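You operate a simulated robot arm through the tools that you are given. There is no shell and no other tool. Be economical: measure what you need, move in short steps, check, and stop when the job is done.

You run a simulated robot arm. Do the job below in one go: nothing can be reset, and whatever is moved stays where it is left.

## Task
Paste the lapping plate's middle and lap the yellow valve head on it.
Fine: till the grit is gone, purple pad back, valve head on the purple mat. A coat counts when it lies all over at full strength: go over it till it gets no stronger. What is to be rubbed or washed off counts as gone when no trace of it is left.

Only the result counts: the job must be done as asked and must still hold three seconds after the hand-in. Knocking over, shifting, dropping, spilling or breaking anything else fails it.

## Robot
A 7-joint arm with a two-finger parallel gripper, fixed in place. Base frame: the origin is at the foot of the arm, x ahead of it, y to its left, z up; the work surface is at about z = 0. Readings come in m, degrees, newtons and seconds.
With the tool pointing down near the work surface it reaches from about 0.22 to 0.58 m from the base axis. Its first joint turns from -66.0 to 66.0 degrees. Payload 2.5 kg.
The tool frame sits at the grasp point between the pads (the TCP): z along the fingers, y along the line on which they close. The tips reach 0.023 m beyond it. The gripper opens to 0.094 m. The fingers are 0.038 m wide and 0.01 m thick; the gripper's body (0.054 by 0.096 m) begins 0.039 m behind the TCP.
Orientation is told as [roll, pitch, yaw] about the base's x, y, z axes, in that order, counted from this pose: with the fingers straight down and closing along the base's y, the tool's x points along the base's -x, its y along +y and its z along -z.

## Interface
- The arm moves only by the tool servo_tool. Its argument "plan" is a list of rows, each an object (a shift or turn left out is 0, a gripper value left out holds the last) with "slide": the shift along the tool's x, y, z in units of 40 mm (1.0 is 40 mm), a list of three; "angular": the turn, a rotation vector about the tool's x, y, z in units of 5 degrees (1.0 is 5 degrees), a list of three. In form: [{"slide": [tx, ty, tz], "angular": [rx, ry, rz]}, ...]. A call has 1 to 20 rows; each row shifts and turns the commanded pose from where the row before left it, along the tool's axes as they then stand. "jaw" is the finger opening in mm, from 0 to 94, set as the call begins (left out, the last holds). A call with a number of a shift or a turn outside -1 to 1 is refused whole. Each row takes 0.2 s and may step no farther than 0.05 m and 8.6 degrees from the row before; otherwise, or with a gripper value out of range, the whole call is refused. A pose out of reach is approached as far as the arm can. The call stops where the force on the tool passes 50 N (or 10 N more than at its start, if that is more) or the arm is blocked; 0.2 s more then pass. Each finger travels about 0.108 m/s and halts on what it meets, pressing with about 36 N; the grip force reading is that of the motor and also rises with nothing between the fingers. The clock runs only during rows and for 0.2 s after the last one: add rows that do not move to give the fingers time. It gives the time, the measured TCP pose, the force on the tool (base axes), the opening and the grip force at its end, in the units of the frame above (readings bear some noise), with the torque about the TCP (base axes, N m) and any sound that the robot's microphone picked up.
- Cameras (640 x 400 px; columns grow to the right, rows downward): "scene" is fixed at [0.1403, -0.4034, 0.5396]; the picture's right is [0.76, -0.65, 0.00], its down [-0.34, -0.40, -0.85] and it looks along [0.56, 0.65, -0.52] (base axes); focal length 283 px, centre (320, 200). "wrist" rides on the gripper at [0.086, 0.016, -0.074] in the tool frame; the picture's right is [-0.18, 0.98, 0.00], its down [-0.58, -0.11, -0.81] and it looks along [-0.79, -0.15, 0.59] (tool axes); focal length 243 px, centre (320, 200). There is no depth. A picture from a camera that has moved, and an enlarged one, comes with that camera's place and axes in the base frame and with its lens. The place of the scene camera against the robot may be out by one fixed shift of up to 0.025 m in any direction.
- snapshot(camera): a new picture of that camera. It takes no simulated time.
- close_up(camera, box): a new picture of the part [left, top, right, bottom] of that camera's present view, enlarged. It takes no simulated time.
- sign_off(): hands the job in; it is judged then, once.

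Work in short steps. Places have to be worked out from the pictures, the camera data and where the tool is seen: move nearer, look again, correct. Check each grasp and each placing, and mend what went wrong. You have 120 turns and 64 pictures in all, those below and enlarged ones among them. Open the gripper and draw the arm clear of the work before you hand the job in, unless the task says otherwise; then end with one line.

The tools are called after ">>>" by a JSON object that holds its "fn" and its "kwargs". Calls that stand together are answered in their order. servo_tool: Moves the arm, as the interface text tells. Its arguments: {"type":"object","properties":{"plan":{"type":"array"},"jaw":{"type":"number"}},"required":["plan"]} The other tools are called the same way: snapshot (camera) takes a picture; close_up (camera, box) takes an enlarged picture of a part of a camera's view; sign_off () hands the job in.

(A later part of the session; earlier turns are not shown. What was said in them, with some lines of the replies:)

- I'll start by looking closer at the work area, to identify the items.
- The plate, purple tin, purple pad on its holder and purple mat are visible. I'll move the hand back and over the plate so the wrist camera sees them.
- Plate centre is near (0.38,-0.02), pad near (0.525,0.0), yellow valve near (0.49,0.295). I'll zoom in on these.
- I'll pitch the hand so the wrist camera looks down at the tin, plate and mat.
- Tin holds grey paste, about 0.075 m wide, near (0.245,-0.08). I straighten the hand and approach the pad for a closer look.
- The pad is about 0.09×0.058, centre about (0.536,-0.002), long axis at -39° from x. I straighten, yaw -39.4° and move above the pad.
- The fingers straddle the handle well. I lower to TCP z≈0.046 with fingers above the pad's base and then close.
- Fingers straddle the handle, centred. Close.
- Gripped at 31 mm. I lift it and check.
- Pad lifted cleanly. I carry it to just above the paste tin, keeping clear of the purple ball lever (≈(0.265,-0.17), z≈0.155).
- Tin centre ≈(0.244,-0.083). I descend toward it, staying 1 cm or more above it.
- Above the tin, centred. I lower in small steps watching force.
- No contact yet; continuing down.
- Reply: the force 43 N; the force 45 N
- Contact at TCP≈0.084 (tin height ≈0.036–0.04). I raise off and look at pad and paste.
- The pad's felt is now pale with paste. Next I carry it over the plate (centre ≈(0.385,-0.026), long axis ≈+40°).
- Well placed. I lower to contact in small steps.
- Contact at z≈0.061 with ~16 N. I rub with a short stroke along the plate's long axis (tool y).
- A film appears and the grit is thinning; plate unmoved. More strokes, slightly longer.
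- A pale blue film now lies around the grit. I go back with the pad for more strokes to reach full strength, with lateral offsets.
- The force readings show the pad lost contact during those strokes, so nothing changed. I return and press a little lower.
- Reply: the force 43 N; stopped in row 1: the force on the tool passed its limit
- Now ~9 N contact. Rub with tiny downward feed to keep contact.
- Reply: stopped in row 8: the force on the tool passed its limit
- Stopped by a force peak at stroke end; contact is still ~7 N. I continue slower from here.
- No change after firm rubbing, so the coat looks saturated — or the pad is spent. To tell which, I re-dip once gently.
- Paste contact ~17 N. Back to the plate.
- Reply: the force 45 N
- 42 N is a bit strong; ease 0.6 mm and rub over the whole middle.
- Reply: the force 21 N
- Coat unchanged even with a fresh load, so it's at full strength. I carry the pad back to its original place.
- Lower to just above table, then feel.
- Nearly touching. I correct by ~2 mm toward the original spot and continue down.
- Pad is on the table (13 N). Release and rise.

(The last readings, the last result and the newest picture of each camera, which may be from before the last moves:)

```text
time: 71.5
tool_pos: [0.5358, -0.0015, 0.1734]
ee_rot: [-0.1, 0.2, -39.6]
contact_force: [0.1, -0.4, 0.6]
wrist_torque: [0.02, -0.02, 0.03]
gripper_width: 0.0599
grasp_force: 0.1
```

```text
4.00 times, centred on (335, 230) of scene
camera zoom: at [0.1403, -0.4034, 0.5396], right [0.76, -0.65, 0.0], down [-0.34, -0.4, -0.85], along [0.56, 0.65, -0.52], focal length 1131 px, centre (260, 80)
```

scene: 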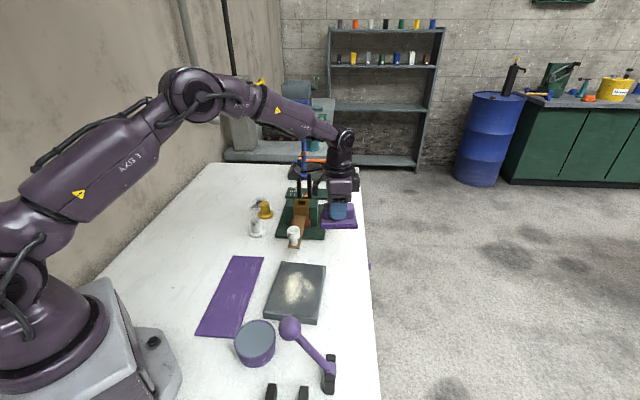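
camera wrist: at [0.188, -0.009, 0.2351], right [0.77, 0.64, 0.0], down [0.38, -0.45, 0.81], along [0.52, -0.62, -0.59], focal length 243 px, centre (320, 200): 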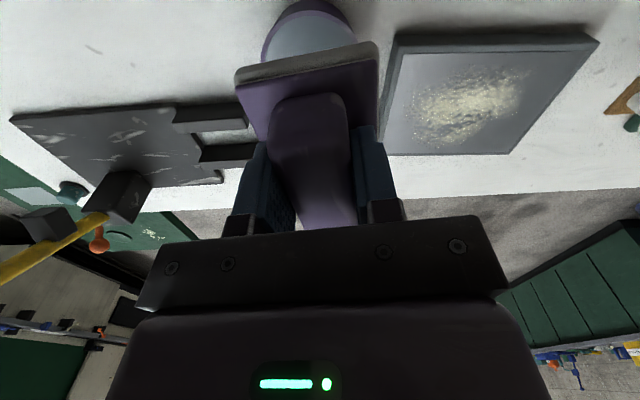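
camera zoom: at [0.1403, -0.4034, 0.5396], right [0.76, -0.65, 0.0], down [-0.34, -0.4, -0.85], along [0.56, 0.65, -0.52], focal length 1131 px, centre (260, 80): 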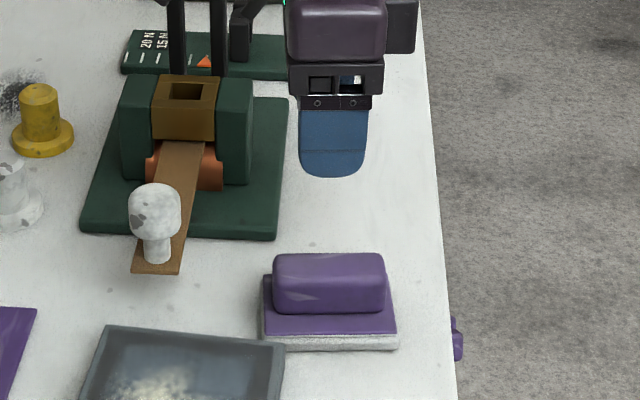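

Pad is back in place. Next I go to view the yellow valve head from nearer.

>>> {"fn": "servo_tool", "kwargs": {"plan": [{"slide": [0, 0, -0.18], "angular": [0, 0, -0.985]}, {"slide": [0, 0, -0.18], "angular": [0, 0, -0.985]}, {"slide": [0, 0, -0.18], "angular": [0, 0, -0.985]}, {"slide": [0, 0, -0.18], "angular": [0, 0, -0.985]}, {"slide": [0, 0, -0.18], "angular": [0, 0, -0.985]}, {"slide": [0, 0, -0.18], "angular": [0, 0, -0.985]}, {"slide": [0, 0, -0.18], "angular": [0, 0, -0.985]}, {"slide": [0, 0, -0.18], "angular": [0, 0, -0.985]}, {"slide": [0.486, 0.857, 0]}, {"slide": [0.486, 0.857, 0]}, {"slide": [0.486, 0.857, 0]}, {"slide": [0.486, 0.857, 0]}, {"slide": [0.486, 0.857, 0]}, {"slide": [0.486, 0.857, 0]}, {"slide": [0.486, 0.857, 0]}, {"angular": [0, 1, 0]}, {"angular": [0, 1, 0]}, {"angular": [0, 1, 0]}, {"angular": [0, 1, 0]}], "jaw": 94}}

>>> {"fn": "snapshot", "kwargs": {"camera": "wrist"}}

```text
time: 75.5
tool_pos: [0.4021, 0.2395, 0.231]
ee_rot: [-0.1, 20.3, -0.2]
contact_force: [0.4, -1.2, 1.1]
wrist_torque: [-0.03, -0.03, 0.02]
gripper_width: 0.0941
grasp_force: 0.0
```

```text
33 pictures are left
camera wrist: at [0.3453, 0.2569, 0.332], right [0.18, 0.98, -0.07], down [0.82, -0.11, 0.55], along [0.54, -0.15, -0.83], focal length 243 px, centre (320, 200)
```

wrist: 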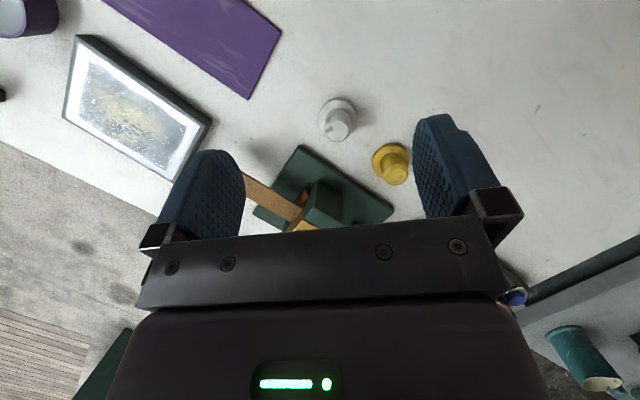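

>>> {"fn": "close_up", "kwargs": {"camera": "wrist", "box": [310, 80, 430, 220]}}

>>> {"fn": "close_up", "kwargs": {"camera": "wrist", "box": [60, 20, 230, 190]}}

```text
2.86 times, centred on (370, 150) of wrist
camera zoom: at [0.3453, 0.2569, 0.332], right [0.18, 0.98, -0.07], down [0.82, -0.11, 0.55], along [0.54, -0.15, -0.83], focal length 693 px, centre (177, 343)
```

zoom: 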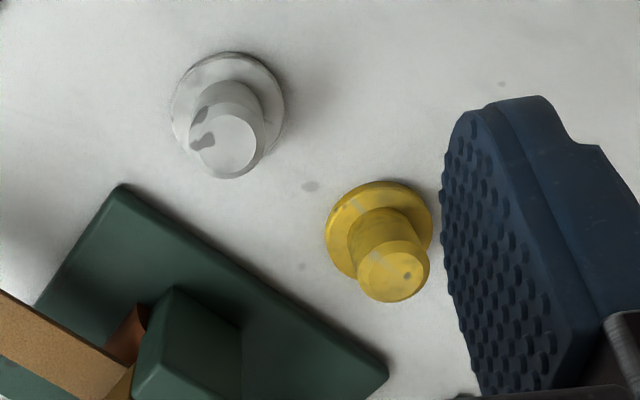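

```text
2.35 times, centred on (145, 105) of wrist
camera zoom: at [0.3453, 0.2569, 0.332], right [0.18, 0.98, -0.07], down [0.82, -0.11, 0.55], along [0.54, -0.15, -0.83], focal length 571 px, centre (732, 424)
```

zoom: 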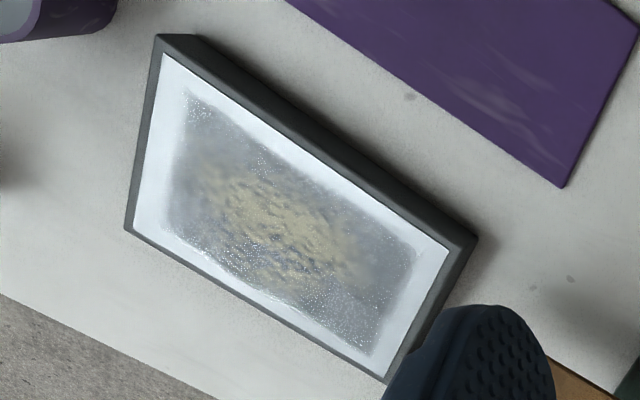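

The coat lies evenly over the middle, with the grit inside it. Yellow valve head: centre ≈(0.503,0.309), stem Ø≈0.032, height ≈0.05. I move above it with jaw 60.

>>> {"fn": "servo_tool", "kwargs": {"plan": [{"angular": [0, -1, 0]}, {"angular": [0, -1, 0]}, {"angular": [0, -1, 0]}, {"angular": [0, -1, 0]}, {"slide": [-0.625, 0.4325, 0.69]}, {"slide": [-0.625, 0.4325, 0.69]}, {"slide": [-0.625, 0.4325, 0.69]}, {"slide": [-0.625, 0.4325, 0.69]}, {}], "jaw": 60}}

>>> {"fn": "snapshot", "kwargs": {"camera": "wrist"}}

>>> {"fn": "close_up", "kwargs": {"camera": "scene", "box": [220, 140, 350, 240]}}

```text
time: 77.5
tool_pos: [0.5005, 0.3092, 0.1191]
ee_rot: [-0.1, 0.4, -0.2]
contact_force: [0.4, -0.1, 0.4]
wrist_torque: [-0.03, 0.02, 0.03]
gripper_width: 0.0599
grasp_force: 0.1
```

```text
30 pictures are left
camera wrist: at [0.4143, 0.3261, 0.1958], right [0.19, 0.98, 0.0], down [0.59, -0.11, 0.8], along [0.79, -0.15, -0.6], focal length 243 px, centre (320, 200)
```

wrist: 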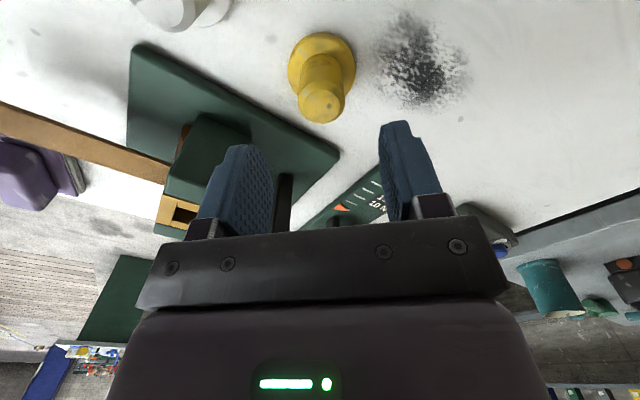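

```text
4.00 times, centred on (285, 190) of scene
camera zoom: at [0.1403, -0.4034, 0.5396], right [0.76, -0.65, 0.0], down [-0.34, -0.4, -0.85], along [0.56, 0.65, -0.52], focal length 1131 px, centre (460, 240)
```

zoom: 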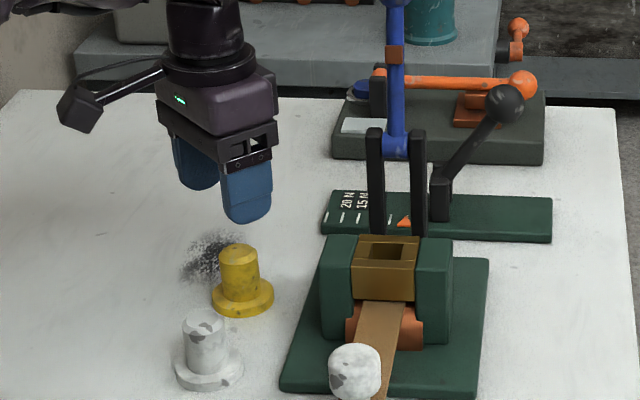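

Valve at ≈(0.502,0.312); small correction and descend to TCP z≈0.042.

>>> {"fn": "servo_tool", "kwargs": {"plan": [{"slide": [-0.02, 0.035, 0.64]}, {"slide": [-0.02, 0.035, 0.64]}, {"slide": [0, 0, 0.6]}, {}]}}

>>> {"fn": "close_up", "kwargs": {"camera": "scene", "box": [220, 160, 350, 260]}}

```text
time: 78.5
tool_pos: [0.5018, 0.3116, 0.044]
ee_rot: [0.1, 0.3, -0.2]
contact_force: [0.1, -0.1, 0.7]
wrist_torque: [0.03, 0.0, 0.04]
gripper_width: 0.0602
grasp_force: 0.0
```

```text
4.00 times, centred on (285, 210) of scene
camera zoom: at [0.1403, -0.4034, 0.5396], right [0.76, -0.65, 0.0], down [-0.34, -0.4, -0.85], along [0.56, 0.65, -0.52], focal length 1131 px, centre (460, 160)
```

zoom: 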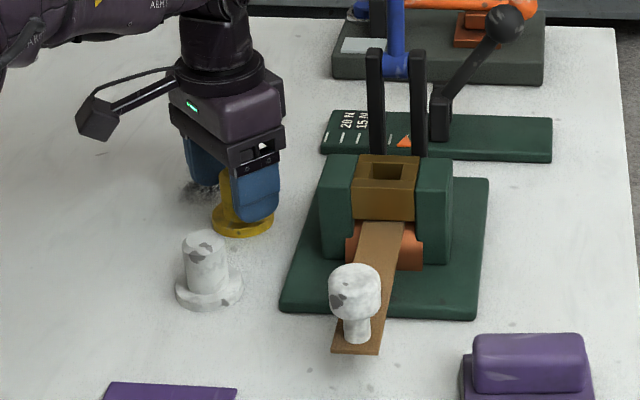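

Fingers straddle the stem. Close and lift.

>>> {"fn": "servo_tool", "kwargs": {"plan": [{}, {}, {}, {}], "jaw": 0}}

>>> {"fn": "servo_tool", "kwargs": {"plan": [{"slide": [0, 0, -0.4]}, {"slide": [0, 0, -0.8]}, {"slide": [0.5, 0, -0.8]}, {"slide": [0.5, 0, -0.8]}]}}

>>> {"fn": "close_up", "kwargs": {"camera": "scene", "box": [220, 140, 350, 240]}}

```text
time: 79.5
tool_pos: [0.501, 0.3126, 0.046]
ee_rot: [0.0, 0.2, -0.1]
contact_force: [-0.1, -0.8, -0.2]
wrist_torque: [-0.02, -0.04, -0.01]
gripper_width: 0.0305
grasp_force: 36.2
```

```text
time: 80.5
tool_pos: [0.4636, 0.3125, 0.1578]
ee_rot: [-0.1, 0.2, -0.4]
contact_force: [0.2, -0.3, -1.0]
wrist_torque: [0.0, -0.01, 0.0]
gripper_width: 0.0303
grasp_force: 36.6
```

```text
4.00 times, centred on (285, 190) of scene
camera zoom: at [0.1403, -0.4034, 0.5396], right [0.76, -0.65, 0.0], down [-0.34, -0.4, -0.85], along [0.56, 0.65, -0.52], focal length 1131 px, centre (460, 240)
```

zoom: 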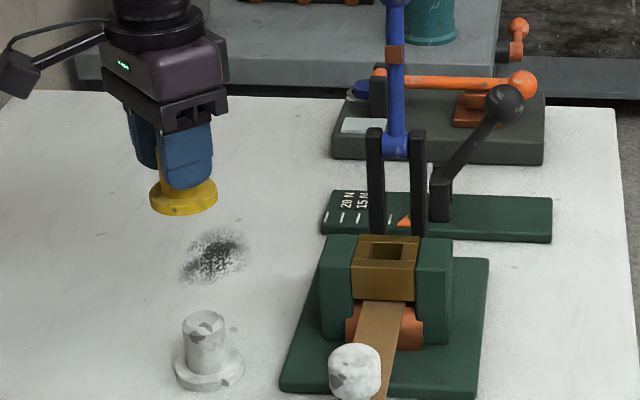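

Held (30 mm). Carry to above the plate centre, then yaw to align with the plate's axes.

>>> {"fn": "servo_tool", "kwargs": {"plan": [{"slide": [0.218, -0.94, 0]}, {"slide": [0.218, -0.94, 0]}, {"slide": [0.218, -0.94, 0]}, {"slide": [0.218, -0.94, 0]}, {"slide": [0.218, -0.94, 0]}, {"slide": [0.218, -0.94, 0]}, {"slide": [0.218, -0.94, 0]}, {"slide": [0.218, -0.94, 0]}, {"slide": [0.218, -0.94, 0]}, {"angular": [0, 0, 1]}, {"angular": [0, 0, 1]}, {"angular": [0, 0, 1]}, {"angular": [0, 0, 1]}, {"angular": [0, 0, 1]}, {"angular": [0, 0, 1]}, {"angular": [0, 0, 1]}, {"angular": [0, 0, 1]}, {"angular": [0, 0, 1]}, {"angular": [0, 0, 1]}]}}

>>> {"fn": "servo_tool", "kwargs": {"plan": [{"slide": [0, 0, 0.9]}, {"slide": [0, 0, 0.9]}, {"slide": [0, 0, 0.3]}, {}]}}

>>> {"fn": "close_up", "kwargs": {"camera": "scene", "box": [220, 230, 380, 340]}}

```text
time: 84.5
tool_pos: [0.3829, -0.0275, 0.1575]
ee_rot: [-0.2, 0.1, -50.4]
contact_force: [0.4, 0.8, -1.3]
wrist_torque: [-0.01, 0.0, 0.01]
gripper_width: 0.0302
grasp_force: 35.8
```

```text
time: 85.5
tool_pos: [0.3838, -0.0277, 0.0734]
ee_rot: [-0.2, 0.1, -50.1]
contact_force: [0.2, 0.5, -2.2]
wrist_torque: [-0.01, 0.02, 0.03]
gripper_width: 0.0303
grasp_force: 35.5
```

```text
3.64 times, centred on (300, 285) of scene
camera zoom: at [0.1403, -0.4034, 0.5396], right [0.76, -0.65, 0.0], down [-0.34, -0.4, -0.85], along [0.56, 0.65, -0.52], focal length 1028 px, centre (393, -109)
```

zoom: 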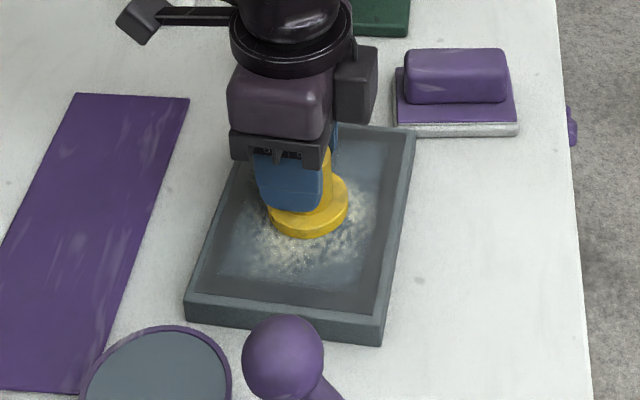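

Over the grit. Lower to contact.

>>> {"fn": "servo_tool", "kwargs": {"plan": [{"slide": [0, 0, 0.1]}, {"slide": [0, 0, 0.06]}, {"slide": [0, 0, 0.04]}]}}

>>> {"fn": "servo_tool", "kwargs": {"plan": [{"slide": [0, 0, 0.03]}, {}]}}

```text
time: 86.2
tool_pos: [0.3832, -0.0273, 0.0673]
ee_rot: [0.0, 0.2, -50.1]
contact_force: [-6.1, -0.5, 20.3]
wrist_torque: [0.07, 0.11, 0.13]
gripper_width: 0.0303
grasp_force: 36.6
```

```text
time: 86.8
tool_pos: [0.3841, -0.0282, 0.0655]
ee_rot: [0.0, 0.0, -50.3]
contact_force: [-1.8, 0.2, 23.3]
wrist_torque: [-0.09, -0.05, 0.08]
gripper_width: 0.0299
grasp_force: 36.4
```

Contact with ~20 N. Lap in a raster over the gritty area.

>>> {"fn": "servo_tool", "kwargs": {"plan": [{"slide": [0, 0.4, 0]}, {"slide": [0, 0.4, 0]}, {"slide": [0.25, 0, 0]}, {"slide": [0, -0.4, 0]}, {"slide": [0, -0.4, 0]}, {"slide": [0, -0.4, 0]}, {"slide": [0, -0.4, 0]}, {"slide": [0.25, 0, 0]}, {"slide": [0, 0.4, 0]}, {"slide": [0, 0.4, 0]}, {"slide": [0, 0.4, 0]}, {"slide": [0, 0.4, 0]}, {"slide": [-0.75, 0, 0]}, {"slide": [0, -0.4, 0]}, {"slide": [0, -0.4, 0]}, {"slide": [0, -0.4, 0]}, {"slide": [0, -0.4, 0]}, {"slide": [-0.25, 0, 0]}, {"slide": [0, 0.4, 0]}, {"slide": [0, 0.4, 0]}]}}

>>> {"fn": "close_up", "kwargs": {"camera": "scene", "box": [220, 230, 380, 340]}}

```text
time: 91.0
tool_pos: [0.3945, -0.0434, 0.0634]
ee_rot: [-0.2, 0.2, -50.3]
contact_force: [-1.0, -2.5, 3.3]
wrist_torque: [0.01, -0.04, -0.01]
gripper_width: 0.0302
grasp_force: 35.9
```

```text
3.64 times, centred on (300, 285) of scene
camera zoom: at [0.1403, -0.4034, 0.5396], right [0.76, -0.65, 0.0], down [-0.34, -0.4, -0.85], along [0.56, 0.65, -0.52], focal length 1028 px, centre (393, -109)
```

zoom: 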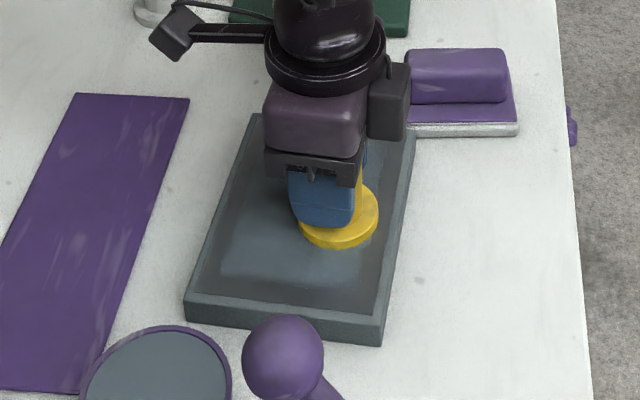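

Nearly all grit gone, contact now light. One more pass with slightly more feed, covering what's left, then lift to inspect.

>>> {"fn": "servo_tool", "kwargs": {"plan": [{"slide": [0, 0, 0.03]}, {"slide": [-0.1, 0.4, 0]}, {"slide": [0, 0.5, 0]}, {"slide": [0.3, 0, 0]}, {"slide": [0, -0.45, 0]}, {"slide": [0, -0.45, 0]}, {"slide": [0, -0.45, 0]}, {"slide": [0, -0.45, 0]}, {"slide": [0.3, 0, 0.01]}, {"slide": [0, 0.45, 0]}, {"slide": [0, 0.45, 0]}, {"slide": [0, 0.45, 0]}, {"slide": [0, 0.45, 0]}, {"slide": [0.3, 0, 0.01]}, {"slide": [0, -0.45, 0]}, {"slide": [0, -0.45, 0]}, {"slide": [0, -0.45, 0]}, {"slide": [0, -0.45, 0]}, {"slide": [0.3, 0, 0]}]}}

>>> {"fn": "servo_tool", "kwargs": {"plan": [{"slide": [0, 0.45, 0]}, {"slide": [0, 0.45, 0]}, {"slide": [0, 0.45, 0]}, {"slide": [0, 0.45, 0]}, {"slide": [-0.4, 0, 0]}, {"slide": [0, -0.45, 0]}, {"slide": [0, -0.45, 0]}, {"slide": [0, 0, -0.6]}, {"slide": [0.5, -0.5, -0.7]}, {"slide": [0.8, -0.5, 0]}, {"slide": [0.8, -0.5, 0]}]}}

>>> {"fn": "close_up", "kwargs": {"camera": "scene", "box": [220, 230, 380, 340]}}

```text
time: 95.0
tool_pos: [0.3395, -0.0339, 0.0625]
ee_rot: [-0.4, 0.0, -50.3]
contact_force: [2.0, -6.9, 19.4]
wrist_torque: [-0.04, -0.11, -0.01]
gripper_width: 0.0299
grasp_force: 36.4
```

```text
time: 97.5
tool_pos: [0.2766, 0.0064, 0.1148]
ee_rot: [-0.3, 0.1, -50.3]
contact_force: [-0.2, 0.2, -1.7]
wrist_torque: [0.0, 0.02, -0.02]
gripper_width: 0.0298
grasp_force: 36.3
```

```text
3.64 times, centred on (300, 285) of scene
camera zoom: at [0.1403, -0.4034, 0.5396], right [0.76, -0.65, 0.0], down [-0.34, -0.4, -0.85], along [0.56, 0.65, -0.52], focal length 1028 px, centre (393, -109)
```

zoom: 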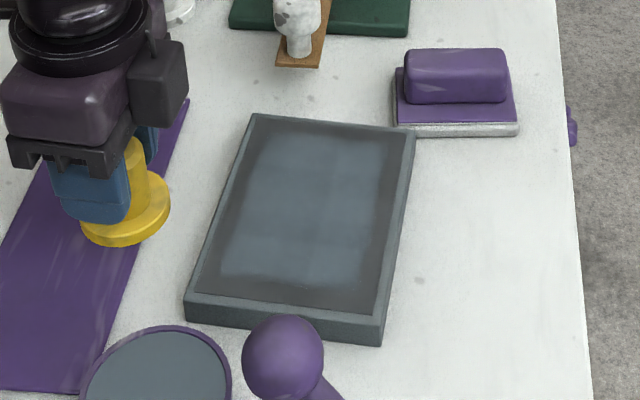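

Grit seems gone; checking tighter for traces.

>>> {"fn": "close_up", "kwargs": {"camera": "scene", "box": [260, 255, 330, 320]}}

>>> {"fn": "snapshot", "kwargs": {"camera": "wrist"}}

```text
6.15 times, centred on (295, 288) of scene
camera zoom: at [0.1403, -0.4034, 0.5396], right [0.76, -0.65, 0.0], down [-0.34, -0.4, -0.85], along [0.56, 0.65, -0.52], focal length 1740 px, centre (474, -338)
```

zoom: 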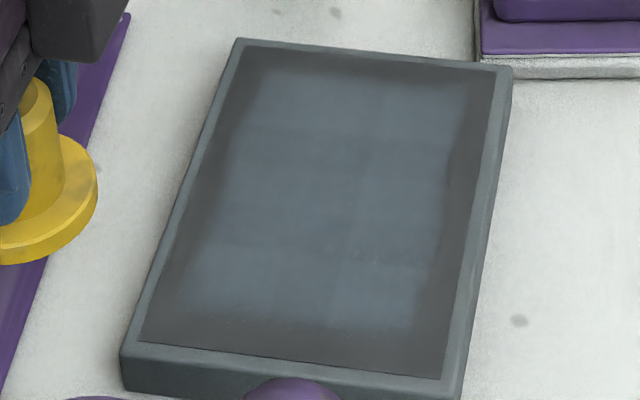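

```text
22 pictures are left
camera wrist: at [0.2337, 0.0834, 0.1903], right [0.87, 0.49, 0.0], down [0.29, -0.52, 0.81], along [0.39, -0.7, -0.59], focal length 243 px, centre (320, 200)
```

wrist: 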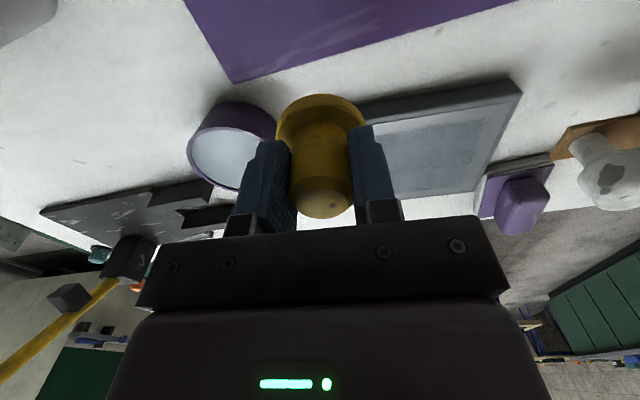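

A few faint specks remain along the lower edge and right. I go back for another full pass with longer strokes.

>>> {"fn": "servo_tool", "kwargs": {"plan": [{"slide": [-0.79, 0.5, 0]}, {"slide": [-0.79, 0.5, 0]}, {"slide": [-0.79, 0.5, 0]}, {"slide": [0, 0, 0.8]}, {"slide": [0, 0, 0.4]}, {"slide": [0, 0, 0.06]}, {}]}}

>>> {"fn": "servo_tool", "kwargs": {"plan": [{"slide": [0, 0, 0.04]}, {}]}}

```text
time: 99.0
tool_pos: [0.3841, -0.0281, 0.0634]
ee_rot: [-0.1, 0.1, -50.2]
contact_force: [-0.5, 0.9, -1.8]
wrist_torque: [0.02, -0.01, -0.02]
gripper_width: 0.0302
grasp_force: 35.8
```

```text
time: 99.7
tool_pos: [0.3846, -0.0291, 0.0618]
ee_rot: [-0.2, 0.1, -50.1]
contact_force: [0.2, -0.7, -1.4]
wrist_torque: [0.0, -0.02, 0.01]
gripper_width: 0.0299
grasp_force: 35.8
```

>>> {"fn": "servo_tool", "kwargs": {"plan": [{"slide": [0, 0, 0.04]}, {}]}}

```text
time: 100.2
tool_pos: [0.3853, -0.0294, 0.0611]
ee_rot: [-0.3, 0.1, -50.2]
contact_force: [-8.2, 0.6, 22.6]
wrist_torque: [0.15, 0.22, -0.02]
gripper_width: 0.0299
grasp_force: 36.5
```

>>> {"fn": "servo_tool", "kwargs": {"plan": [{"slide": [0, -0.5, 0]}, {"slide": [0, -0.5, 0]}, {"slide": [-0.3, 0, 0]}, {"slide": [0, 0.5, 0]}, {"slide": [0, 0.5, 0]}, {"slide": [0, 0.5, 0]}, {"slide": [0, 0.5, 0]}, {"slide": [-0.25, 0, 0.01]}, {"slide": [0, -0.5, 0]}, {"slide": [0, -0.5, 0]}, {"slide": [0, -0.5, 0]}, {"slide": [0, -0.5, 0]}, {"slide": [0.425, 0, 0]}, {"slide": [0.425, 0, 0.01]}, {"slide": [0, 0.5, 0]}, {"slide": [0, 0.5, 0]}, {"slide": [0, 0.5, 0]}, {"slide": [0, 0.5, 0]}, {"slide": [0.25, 0, 0]}]}}

>>> {"fn": "servo_tool", "kwargs": {"plan": [{"slide": [0, -0.5, 0.01]}, {"slide": [0, -0.5, 0]}, {"slide": [0, -0.5, 0]}, {"slide": [0, -0.5, 0]}, {"slide": [-0.55, 0, 0]}, {"slide": [0, 0.5, 0.01]}, {"slide": [0, 0.5, 0]}, {"slide": [0, 0.5, 0]}, {"slide": [0, 0.5, 0]}, {"slide": [-0.15, 0, 0]}, {"slide": [0, -0.5, 0]}, {"slide": [0, -0.5, 0]}, {"slide": [0, -0.5, 0]}, {"slide": [0, -0.5, 0]}]}}

```text
time: 104.2
tool_pos: [0.4011, 0.0137, 0.0592]
ee_rot: [-0.1, 0.0, -50.2]
contact_force: [1.9, -1.9, 6.3]
wrist_torque: [0.11, -0.04, -0.03]
gripper_width: 0.0298
grasp_force: 36.2
```

```text
time: 107.2
tool_pos: [0.3575, -0.0606, 0.059]
ee_rot: [-0.2, 0.1, -50.4]
contact_force: [2.1, 1.5, 5.5]
wrist_torque: [0.19, -0.11, -0.03]
gripper_width: 0.0298
grasp_force: 35.9
```

Lift away and inspect.

>>> {"fn": "servo_tool", "kwargs": {"plan": [{"slide": [0, 0, -0.6]}, {"slide": [0.7, 0, -0.7]}, {"slide": [0.9, 0.3, 0]}, {"slide": [0.9, 0.3, 0]}]}}

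>>> {"fn": "close_up", "kwargs": {"camera": "scene", "box": [260, 255, 330, 320]}}

```text
time: 108.2
tool_pos: [0.3112, 0.0336, 0.1114]
ee_rot: [-0.2, 0.0, -50.3]
contact_force: [0.4, -0.1, -1.9]
wrist_torque: [-0.01, -0.03, 0.06]
gripper_width: 0.0301
grasp_force: 35.8
```

```text
6.15 times, centred on (295, 288) of scene
camera zoom: at [0.1403, -0.4034, 0.5396], right [0.76, -0.65, 0.0], down [-0.34, -0.4, -0.85], along [0.56, 0.65, -0.52], focal length 1740 px, centre (474, -338)
```

zoom: 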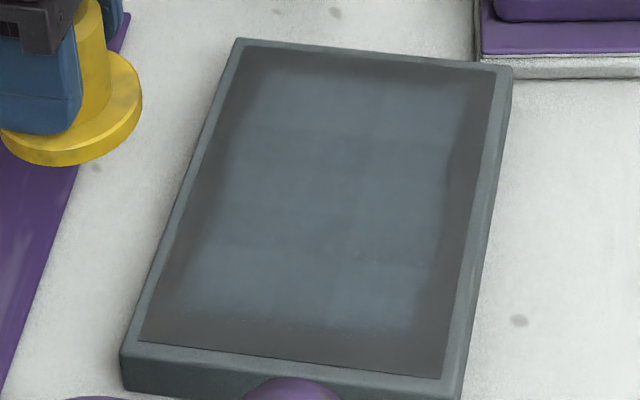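

Looks clean with perhaps faint dots at the edge. I want the glossier view from the far side, as before, to be sure.

>>> {"fn": "servo_tool", "kwargs": {"plan": [{"slide": [0, 0, -0.9]}, {"slide": [0, 0, -0.9]}, {"slide": [0, 0, -0.9]}, {"angular": [0, 0, -1]}, {"angular": [0, 0, -1]}, {"angular": [0, 0, -1]}, {"angular": [0, 0, -1]}, {"angular": [0, 0, -1]}, {"angular": [0, 0, -1]}, {"angular": [0, 0, -1]}, {"angular": [0, 0, -1]}, {"angular": [0, 0, -1]}, {"angular": [0, 0, -1]}, {"slide": [-0.31, 0.79, 0]}, {"slide": [-0.31, 0.79, 0]}, {"slide": [-0.31, 0.79, 0]}, {"slide": [-0.31, 0.79, 0]}, {"angular": [0, 1, 0]}, {"angular": [0, 1, 0]}, {"angular": [0, 1, 0]}]}}

>>> {"fn": "snapshot", "kwargs": {"camera": "wrist"}}

```text
time: 112.5
tool_pos: [0.3621, 0.1585, 0.2194]
ee_rot: [-0.1, 15.2, -0.3]
contact_force: [0.4, -0.5, -1.9]
wrist_torque: [0.0, 0.01, 0.0]
gripper_width: 0.0299
grasp_force: 35.4
```

```text
20 pictures are left
camera wrist: at [0.299, 0.1767, 0.3149], right [0.18, 0.98, -0.05], down [0.77, -0.11, 0.62], along [0.61, -0.15, -0.78], focal length 243 px, centre (320, 200)
```

wrist: 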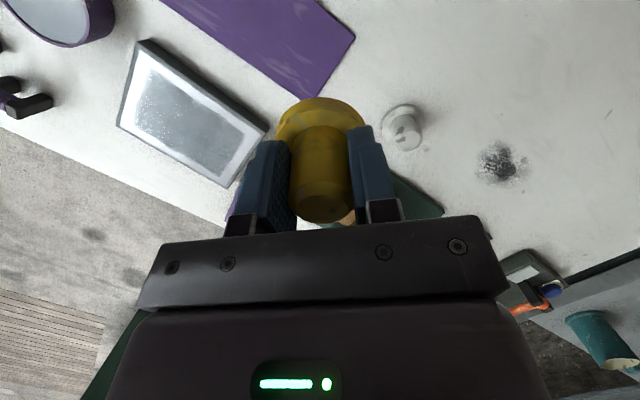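

>>> {"fn": "close_up", "kwargs": {"camera": "wrist", "box": [110, 30, 280, 200]}}

```text
2.35 times, centred on (195, 115) of wrist
camera zoom: at [0.299, 0.1767, 0.3149], right [0.18, 0.98, -0.05], down [0.77, -0.11, 0.62], along [0.61, -0.15, -0.78], focal length 571 px, centre (614, 400)
```

zoom: 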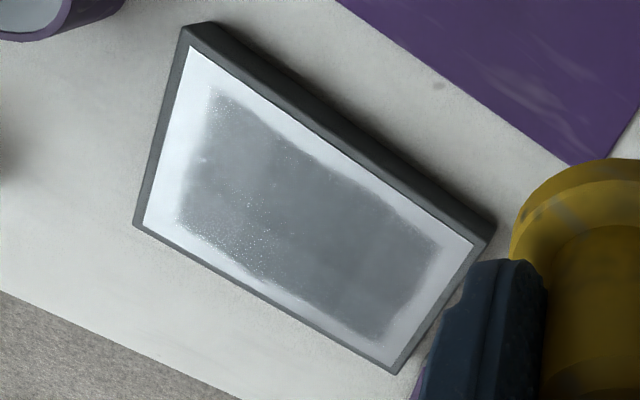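

White specks remain at the patch's end nearest the tin and along its outer edge. I return to lap there more.

>>> {"fn": "servo_tool", "kwargs": {"plan": [{"angular": [0, -1, 0]}, {"angular": [0, -1, 0]}, {"angular": [0, -1, 0]}, {"slide": [-0.11, -0.934, 0]}, {"slide": [-0.11, -0.934, 0]}, {"slide": [-0.11, -0.934, 0]}, {"slide": [-0.11, -0.934, 0]}, {"slide": [-0.11, -0.934, 0]}, {"angular": [0, 0, 1]}, {"angular": [0, 0, 1]}, {"angular": [0, 0, 1]}, {"angular": [0, 0, 1]}, {"angular": [0, 0, 1]}, {"angular": [0, 0, 1]}, {"angular": [0, 0, 1]}, {"angular": [0, 0, 1]}, {"angular": [0, 0, 1]}, {"angular": [0, 0, 1]}]}}

>>> {"fn": "servo_tool", "kwargs": {"plan": [{"slide": [0, 0, 0.95]}, {"slide": [0, 0, 0.95]}, {"slide": [0, 0, 0.95]}, {"slide": [0, 0, 0.95]}, {"slide": [0, 0, 0.1]}, {}]}}

```text
time: 116.2
tool_pos: [0.3838, -0.0281, 0.2184]
ee_rot: [-0.2, 0.1, -50.3]
contact_force: [0.1, -0.7, -2.3]
wrist_torque: [0.01, 0.02, 0.02]
gripper_width: 0.0302
grasp_force: 36.1
```

```text
time: 117.7
tool_pos: [0.3827, -0.0286, 0.0628]
ee_rot: [-0.2, 0.1, -50.2]
contact_force: [0.3, 0.8, -1.2]
wrist_torque: [0.02, -0.03, 0.01]
gripper_width: 0.0301
grasp_force: 35.8
```

>>> {"fn": "servo_tool", "kwargs": {"plan": [{"slide": [0, 0, 0.05]}, {"slide": [0, 0, 0.04]}, {}]}}

>>> {"fn": "servo_tool", "kwargs": {"plan": [{"slide": [0, 0, 0.02]}, {}]}}

```text
time: 118.5
tool_pos: [0.3822, -0.0283, 0.0596]
ee_rot: [-0.1, 0.1, -50.2]
contact_force: [1.0, 0.1, -1.5]
wrist_torque: [-0.03, 0.0, 0.01]
gripper_width: 0.0301
grasp_force: 35.9
```

```text
time: 119.0
tool_pos: [0.3832, -0.0275, 0.06]
ee_rot: [-0.1, 0.1, -50.2]
contact_force: [-1.8, -0.5, 5.1]
wrist_torque: [0.12, -0.05, 0.04]
gripper_width: 0.0301
grasp_force: 36.2
```

>>> {"fn": "servo_tool", "kwargs": {"plan": [{"slide": [0, 0, 0.03]}, {"slide": [0, -0.5, 0]}, {"slide": [0, -0.5, 0]}, {"slide": [-0.2, 0, 0]}, {"slide": [0, 0.5, 0]}, {"slide": [0, 0.5, 0]}, {"slide": [0, 0.5, 0]}, {"slide": [-0.2, 0, 0.01]}, {"slide": [0, -0.5, 0]}, {"slide": [0, -0.5, 0]}, {"slide": [0, -0.5, 0]}, {"slide": [-0.25, 0, 0.01]}, {"slide": [0, 0.5, 0]}, {"slide": [0, 0.5, 0]}, {"slide": [0, 0.5, 0]}, {"slide": [0.45, 0, 0.01]}, {"slide": [0, -0.5, 0]}, {"slide": [0, -0.5, 0]}, {"slide": [0, -0.5, 0]}]}}

```text
time: 123.0
tool_pos: [0.3568, -0.0588, 0.0552]
ee_rot: [-0.1, 0.0, -50.2]
contact_force: [3.9, 1.5, 10.2]
wrist_torque: [0.33, -0.11, -0.08]
gripper_width: 0.0302
grasp_force: 35.8
```

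Now crosswise strokes at that end.

>>> {"fn": "servo_tool", "kwargs": {"plan": [{"slide": [-0.4, 0, 0]}, {"slide": [0, 0.2, 0]}, {"slide": [0.4, 0, 0]}, {"slide": [0.4, 0, 0]}, {"slide": [0.4, 0, 0]}, {"slide": [0, 0.2, 0.01]}, {"slide": [-0.4, 0, 0]}, {"slide": [-0.4, 0, 0]}, {"slide": [-0.4, 0, 0]}, {"slide": [0, 0.2, 0.01]}, {"slide": [0.4, 0, 0]}, {"slide": [0.4, 0, 0]}, {"slide": [0.4, 0, 0]}, {"slide": [0, -0.5, 0.01]}, {"slide": [-0.4, 0, 0]}, {"slide": [-0.4, 0, 0]}, {"slide": [-0.4, 0, 0]}]}}

```text
time: 126.7
tool_pos: [0.3698, -0.0692, 0.0553]
ee_rot: [-0.4, 0.2, -50.4]
contact_force: [-1.1, 0.5, 2.9]
wrist_torque: [0.12, 0.02, 0.0]
gripper_width: 0.03
grasp_force: 36.2
```

Contact light; feed slightly and do another full raster.

>>> {"fn": "servo_tool", "kwargs": {"plan": [{"slide": [0, 0, 0.025]}, {"slide": [0, 0.475, 0]}, {"slide": [0, 0.475, 0]}, {"slide": [0, 0.475, 0]}, {"slide": [0, 0.475, 0]}, {"slide": [0.3, 0, 0.01]}, {"slide": [0, -0.475, 0]}, {"slide": [0, -0.475, 0]}, {"slide": [0, -0.475, 0]}, {"slide": [0, -0.475, 0]}, {"slide": [0.3, 0, 0.01]}, {"slide": [0, 0.475, 0]}, {"slide": [0, 0.475, 0]}, {"slide": [0, 0.475, 0]}, {"slide": [0, 0.475, 0]}, {"slide": [0.35, 0, 0.01]}, {"slide": [0, -0.475, 0]}, {"slide": [0, -0.475, 0]}, {"slide": [0, -0.475, 0]}, {"slide": [0, -0.475, 0]}]}}

>>> {"fn": "servo_tool", "kwargs": {"plan": [{"slide": [0.25, 0, 0.01]}, {"slide": [0, 0.475, 0]}, {"slide": [0, 0.475, 0]}, {"slide": [0, 0.475, 0]}, {"slide": [0, 0.475, 0]}, {"slide": [-0.6, 0, -0.7]}, {"slide": [0.3, 0, -0.8]}, {"slide": [0, 0, -0.9]}, {"slide": [0, 0, -0.9]}]}}

```text
time: 130.8
tool_pos: [0.3479, -0.0391, 0.0537]
ee_rot: [0.1, -0.1, -50.1]
contact_force: [10.3, 8.1, 34.5]
wrist_torque: [0.2, 0.33, -0.16]
gripper_width: 0.03
grasp_force: 36.0
```

```text
time: 132.8
tool_pos: [0.4075, 0.0079, 0.1847]
ee_rot: [-0.2, 0.2, -50.2]
contact_force: [-0.9, 0.4, -0.9]
wrist_torque: [-0.03, 0.01, 0.01]
gripper_width: 0.0302
grasp_force: 36.2
```

>>> {"fn": "servo_tool", "kwargs": {"plan": [{"slide": [0, 0, -0.9]}, {"angular": [0, 0, -1]}, {"angular": [0, 0, -1]}, {"angular": [0, 0, -1]}, {"angular": [0, 0, -1]}, {"angular": [0, 0, -1]}, {"angular": [0, 0, -1]}, {"angular": [0, 0, -1]}, {"angular": [0, 0, -1]}, {"angular": [0, 0, -1]}, {"angular": [0, 0, -1]}, {"slide": [0.29, 0.94, 0]}, {"slide": [0.29, 0.94, 0]}, {"slide": [0.29, 0.94, 0]}, {"slide": [0.29, 0.94, 0]}, {"angular": [0, 1, 0]}, {"angular": [0, 1, 0]}, {"angular": [0, 1, 0]}]}}

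>>> {"fn": "close_up", "kwargs": {"camera": "wrist", "box": [110, 30, 280, 200]}}

>>> {"fn": "close_up", "kwargs": {"camera": "scene", "box": [260, 255, 330, 320]}}

```text
time: 136.7
tool_pos: [0.3595, 0.1579, 0.2201]
ee_rot: [-0.2, 15.3, -0.4]
contact_force: [0.0, -0.6, -1.8]
wrist_torque: [-0.02, 0.0, -0.01]
gripper_width: 0.0302
grasp_force: 36.5
```

```text
2.35 times, centred on (195, 115) of wrist
camera zoom: at [0.2971, 0.1745, 0.3159], right [0.18, 0.98, -0.05], down [0.77, -0.11, 0.62], along [0.61, -0.15, -0.78], focal length 571 px, centre (614, 400)
```

zoom: 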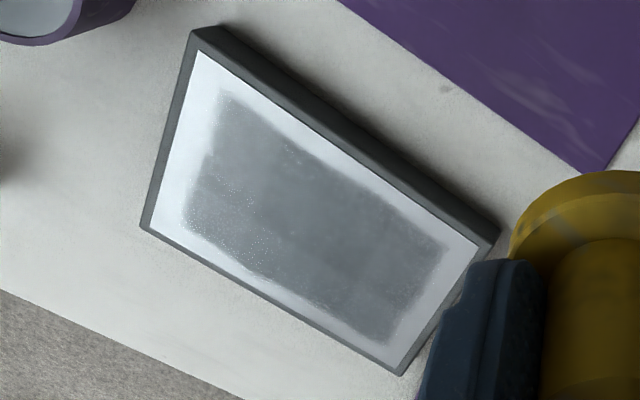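

```text
6.15 times, centred on (295, 288) of scene
camera zoom: at [0.1403, -0.4034, 0.5396], right [0.76, -0.65, 0.0], down [-0.34, -0.4, -0.85], along [0.56, 0.65, -0.52], focal length 1740 px, centre (474, -338)
```

zoom: 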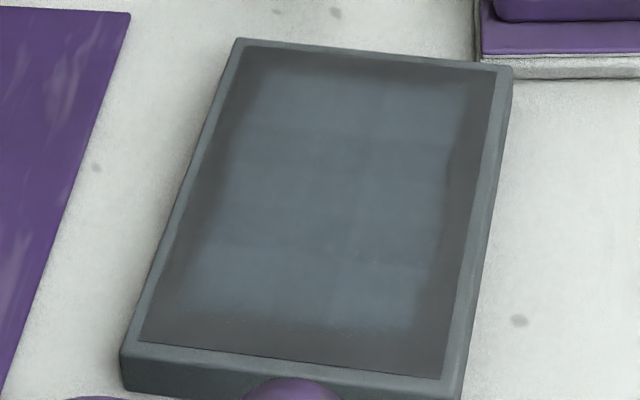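

The remaining sparkles may be just highlights; I'll check from exactly the earlier viewpoint, for a true comparison.

>>> {"fn": "servo_tool", "kwargs": {"plan": [{"slide": [-0.315, 0.683, -0.18]}, {"slide": [-0.315, 0.683, -0.18]}, {"slide": [-0.315, 0.683, -0.18]}, {"angular": [0, 1, 0]}, {}]}}

>>> {"fn": "close_up", "kwargs": {"camera": "wrist", "box": [60, 20, 230, 190]}}

```text
time: 137.8
tool_pos: [0.4031, 0.2396, 0.2321]
ee_rot: [0.0, 20.3, -0.4]
contact_force: [-0.2, -0.4, -0.6]
wrist_torque: [-0.05, -0.01, -0.02]
gripper_width: 0.0301
grasp_force: 36.0
```

```text
2.35 times, centred on (145, 105) of wrist
camera zoom: at [0.3476, 0.2566, 0.3322], right [0.18, 0.98, -0.06], down [0.82, -0.11, 0.55], along [0.54, -0.15, -0.83], focal length 571 px, centre (732, 424)
```

zoom: 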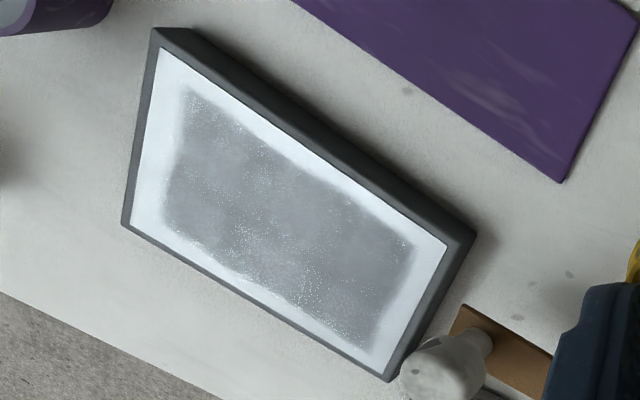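

The same sparkle covers the entire coat — it's the paste sheen; the yellow grit is gone. Now to the mat: target (0.295,0.10).

>>> {"fn": "servo_tool", "kwargs": {"plan": [{"angular": [0, -1, 0]}, {"angular": [0, -1, 0]}, {"angular": [0, -1, 0]}, {"angular": [0, -1, 0]}, {"slide": [0.675, -0.875, 0]}, {"slide": [0.675, -0.875, 0]}, {"slide": [0.675, -0.875, 0]}, {"slide": [0.675, -0.875, 0]}, {"slide": [0, 0, 0.95]}, {"slide": [0, 0, 0.95]}, {"slide": [0, 0, 0.95]}, {"slide": [0, 0, 0.95]}, {}]}}

>>> {"fn": "close_up", "kwargs": {"camera": "scene", "box": [180, 220, 340, 340]}}

```text
time: 140.7
tool_pos: [0.2932, 0.099, 0.0798]
ee_rot: [0.1, 0.2, -0.3]
contact_force: [0.3, -0.2, -1.8]
wrist_torque: [0.02, -0.01, -0.01]
gripper_width: 0.0301
grasp_force: 35.7
```

```text
3.33 times, centred on (260, 280) of scene
camera zoom: at [0.1403, -0.4034, 0.5396], right [0.76, -0.65, 0.0], down [-0.34, -0.4, -0.85], along [0.56, 0.65, -0.52], focal length 943 px, centre (520, -67)
```

zoom: 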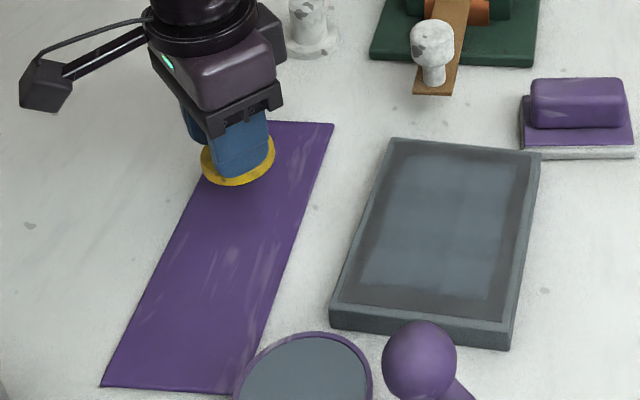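

It will land well on the mat. Lowering.

>>> {"fn": "servo_tool", "kwargs": {"plan": [{"slide": [0, 0, 0.5]}, {"slide": [0, 0, 0.3]}, {"slide": [0, 0, 0.08]}, {}]}}

>>> {"fn": "servo_tool", "kwargs": {"plan": [{"slide": [0, 0, 0.05]}, {"slide": [0, 0, 0.03]}, {}]}}

```text
time: 141.7
tool_pos: [0.2947, 0.1003, 0.0451]
ee_rot: [0.0, 0.2, -0.2]
contact_force: [0.2, -0.2, -1.8]
wrist_torque: [-0.04, 0.03, 0.0]
gripper_width: 0.0301
grasp_force: 35.9
```

```text
time: 142.4
tool_pos: [0.2933, 0.1002, 0.0417]
ee_rot: [0.0, 0.2, -0.2]
contact_force: [0.2, 0.3, -1.8]
wrist_torque: [0.0, -0.03, 0.0]
gripper_width: 0.0301
grasp_force: 36.3
```

>>> {"fn": "servo_tool", "kwargs": {"plan": [{"slide": [0, 0, 0.04]}, {"slide": [0, 0, 0.02]}, {}]}}

>>> {"fn": "servo_tool", "kwargs": {"plan": [{"slide": [0, 0, 0.03]}, {}]}}

```text
time: 143.2
tool_pos: [0.2954, 0.0999, 0.0392]
ee_rot: [0.1, 0.1, -0.2]
contact_force: [0.1, -0.5, -1.6]
wrist_torque: [0.0, 0.01, 0.04]
gripper_width: 0.0301
grasp_force: 35.9
```

```text
time: 143.8
tool_pos: [0.294, 0.1002, 0.038]
ee_rot: [0.0, 0.2, -0.2]
contact_force: [0.0, -0.6, -0.8]
wrist_torque: [0.02, 0.02, -0.01]
gripper_width: 0.0301
grasp_force: 36.0
```

>>> {"fn": "servo_tool", "kwargs": {"plan": [{"slide": [0, 0, 0.03]}, {}]}}

>>> {"fn": "servo_tool", "kwargs": {"plan": [{"slide": [0, 0, 0.03]}, {}]}}

```text
time: 144.4
tool_pos: [0.2949, 0.1003, 0.0363]
ee_rot: [0.0, 0.2, -0.2]
contact_force: [-4.1, -1.6, 14.4]
wrist_torque: [-0.01, -0.28, -0.02]
gripper_width: 0.0302
grasp_force: 36.8
```

```text
time: 145.1
tool_pos: [0.2923, 0.0993, 0.0372]
ee_rot: [-0.1, 0.2, -0.2]
contact_force: [-2.2, -2.1, 9.0]
wrist_torque: [0.06, -0.2, -0.02]
gripper_width: 0.0301
grasp_force: 35.8
stopped in row 2: the force on the tool passed its limit (the readings are from after the stop); the commanded pose is now the measured one
```

Seated on the mat. Release and rise straight up.

>>> {"fn": "servo_tool", "kwargs": {"plan": [{}, {}, {}], "jaw": 60}}

>>> {"fn": "servo_tool", "kwargs": {"plan": [{"slide": [0, 0, -0.6]}, {"slide": [0, 0, -0.9]}, {"slide": [0, 0, -0.9]}, {"slide": [0, 0, -0.9]}, {"slide": [0, 0.9, -0.5]}, {"slide": [0, 0.9, -0.5]}, {"slide": [0, 0.9, 0]}]}}

>>> {"fn": "snapshot", "kwargs": {"camera": "scene"}}

>>> {"fn": "close_up", "kwargs": {"camera": "scene", "box": [180, 220, 360, 340]}}

```text
time: 145.9
tool_pos: [0.295, 0.0995, 0.0367]
ee_rot: [-0.1, 0.2, -0.2]
contact_force: [-0.6, 0.1, 0.2]
wrist_torque: [0.03, 0.0, 0.0]
gripper_width: 0.0601
grasp_force: 0.0
```

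```text
time: 147.5
tool_pos: [0.2958, 0.2073, 0.2094]
ee_rot: [-0.1, 0.2, -0.4]
contact_force: [0.1, -0.3, 0.0]
wrist_torque: [0.03, 0.01, 0.02]
gripper_width: 0.0597
grasp_force: 0.1
```

```text
14 pictures are left
```

scene: 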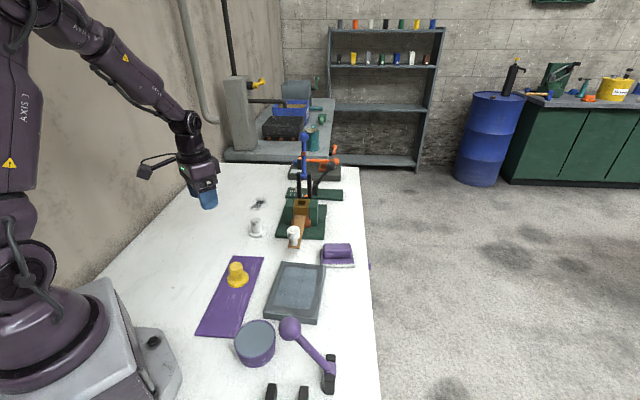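

```text
3.33 times, centred on (270, 280) of scene
camera zoom: at [0.1403, -0.4034, 0.5396], right [0.76, -0.65, 0.0], down [-0.34, -0.4, -0.85], along [0.56, 0.65, -0.52], focal length 943 px, centre (487, -67)
```

zoom: 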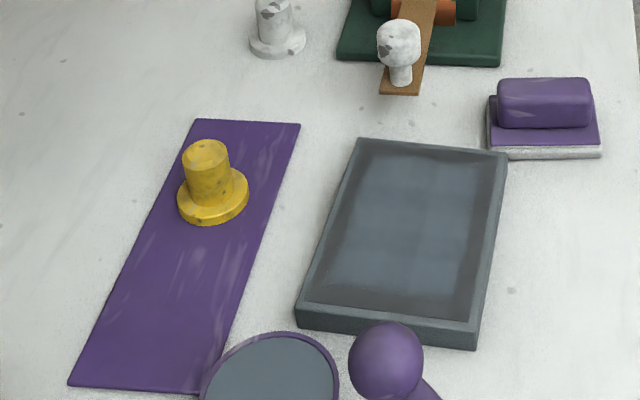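

The valve head stands on the mat, the pad is back, the grit is gone and the arm is clear with the gripper open. Handing in.

>>> {"fn": "sign_off", "kwargs": {}}

```text
The job is handed in.
```

I handed the job in: the plate's middle is pasted, and the yellow valve head was lapped until no yellow grit showed. The purple pad is back within about 2–3 mm of its spot, and the valve head stands on the purple mat. White specks remain on the plate; I took them for the paste's sheen, since they cover the whole coat.
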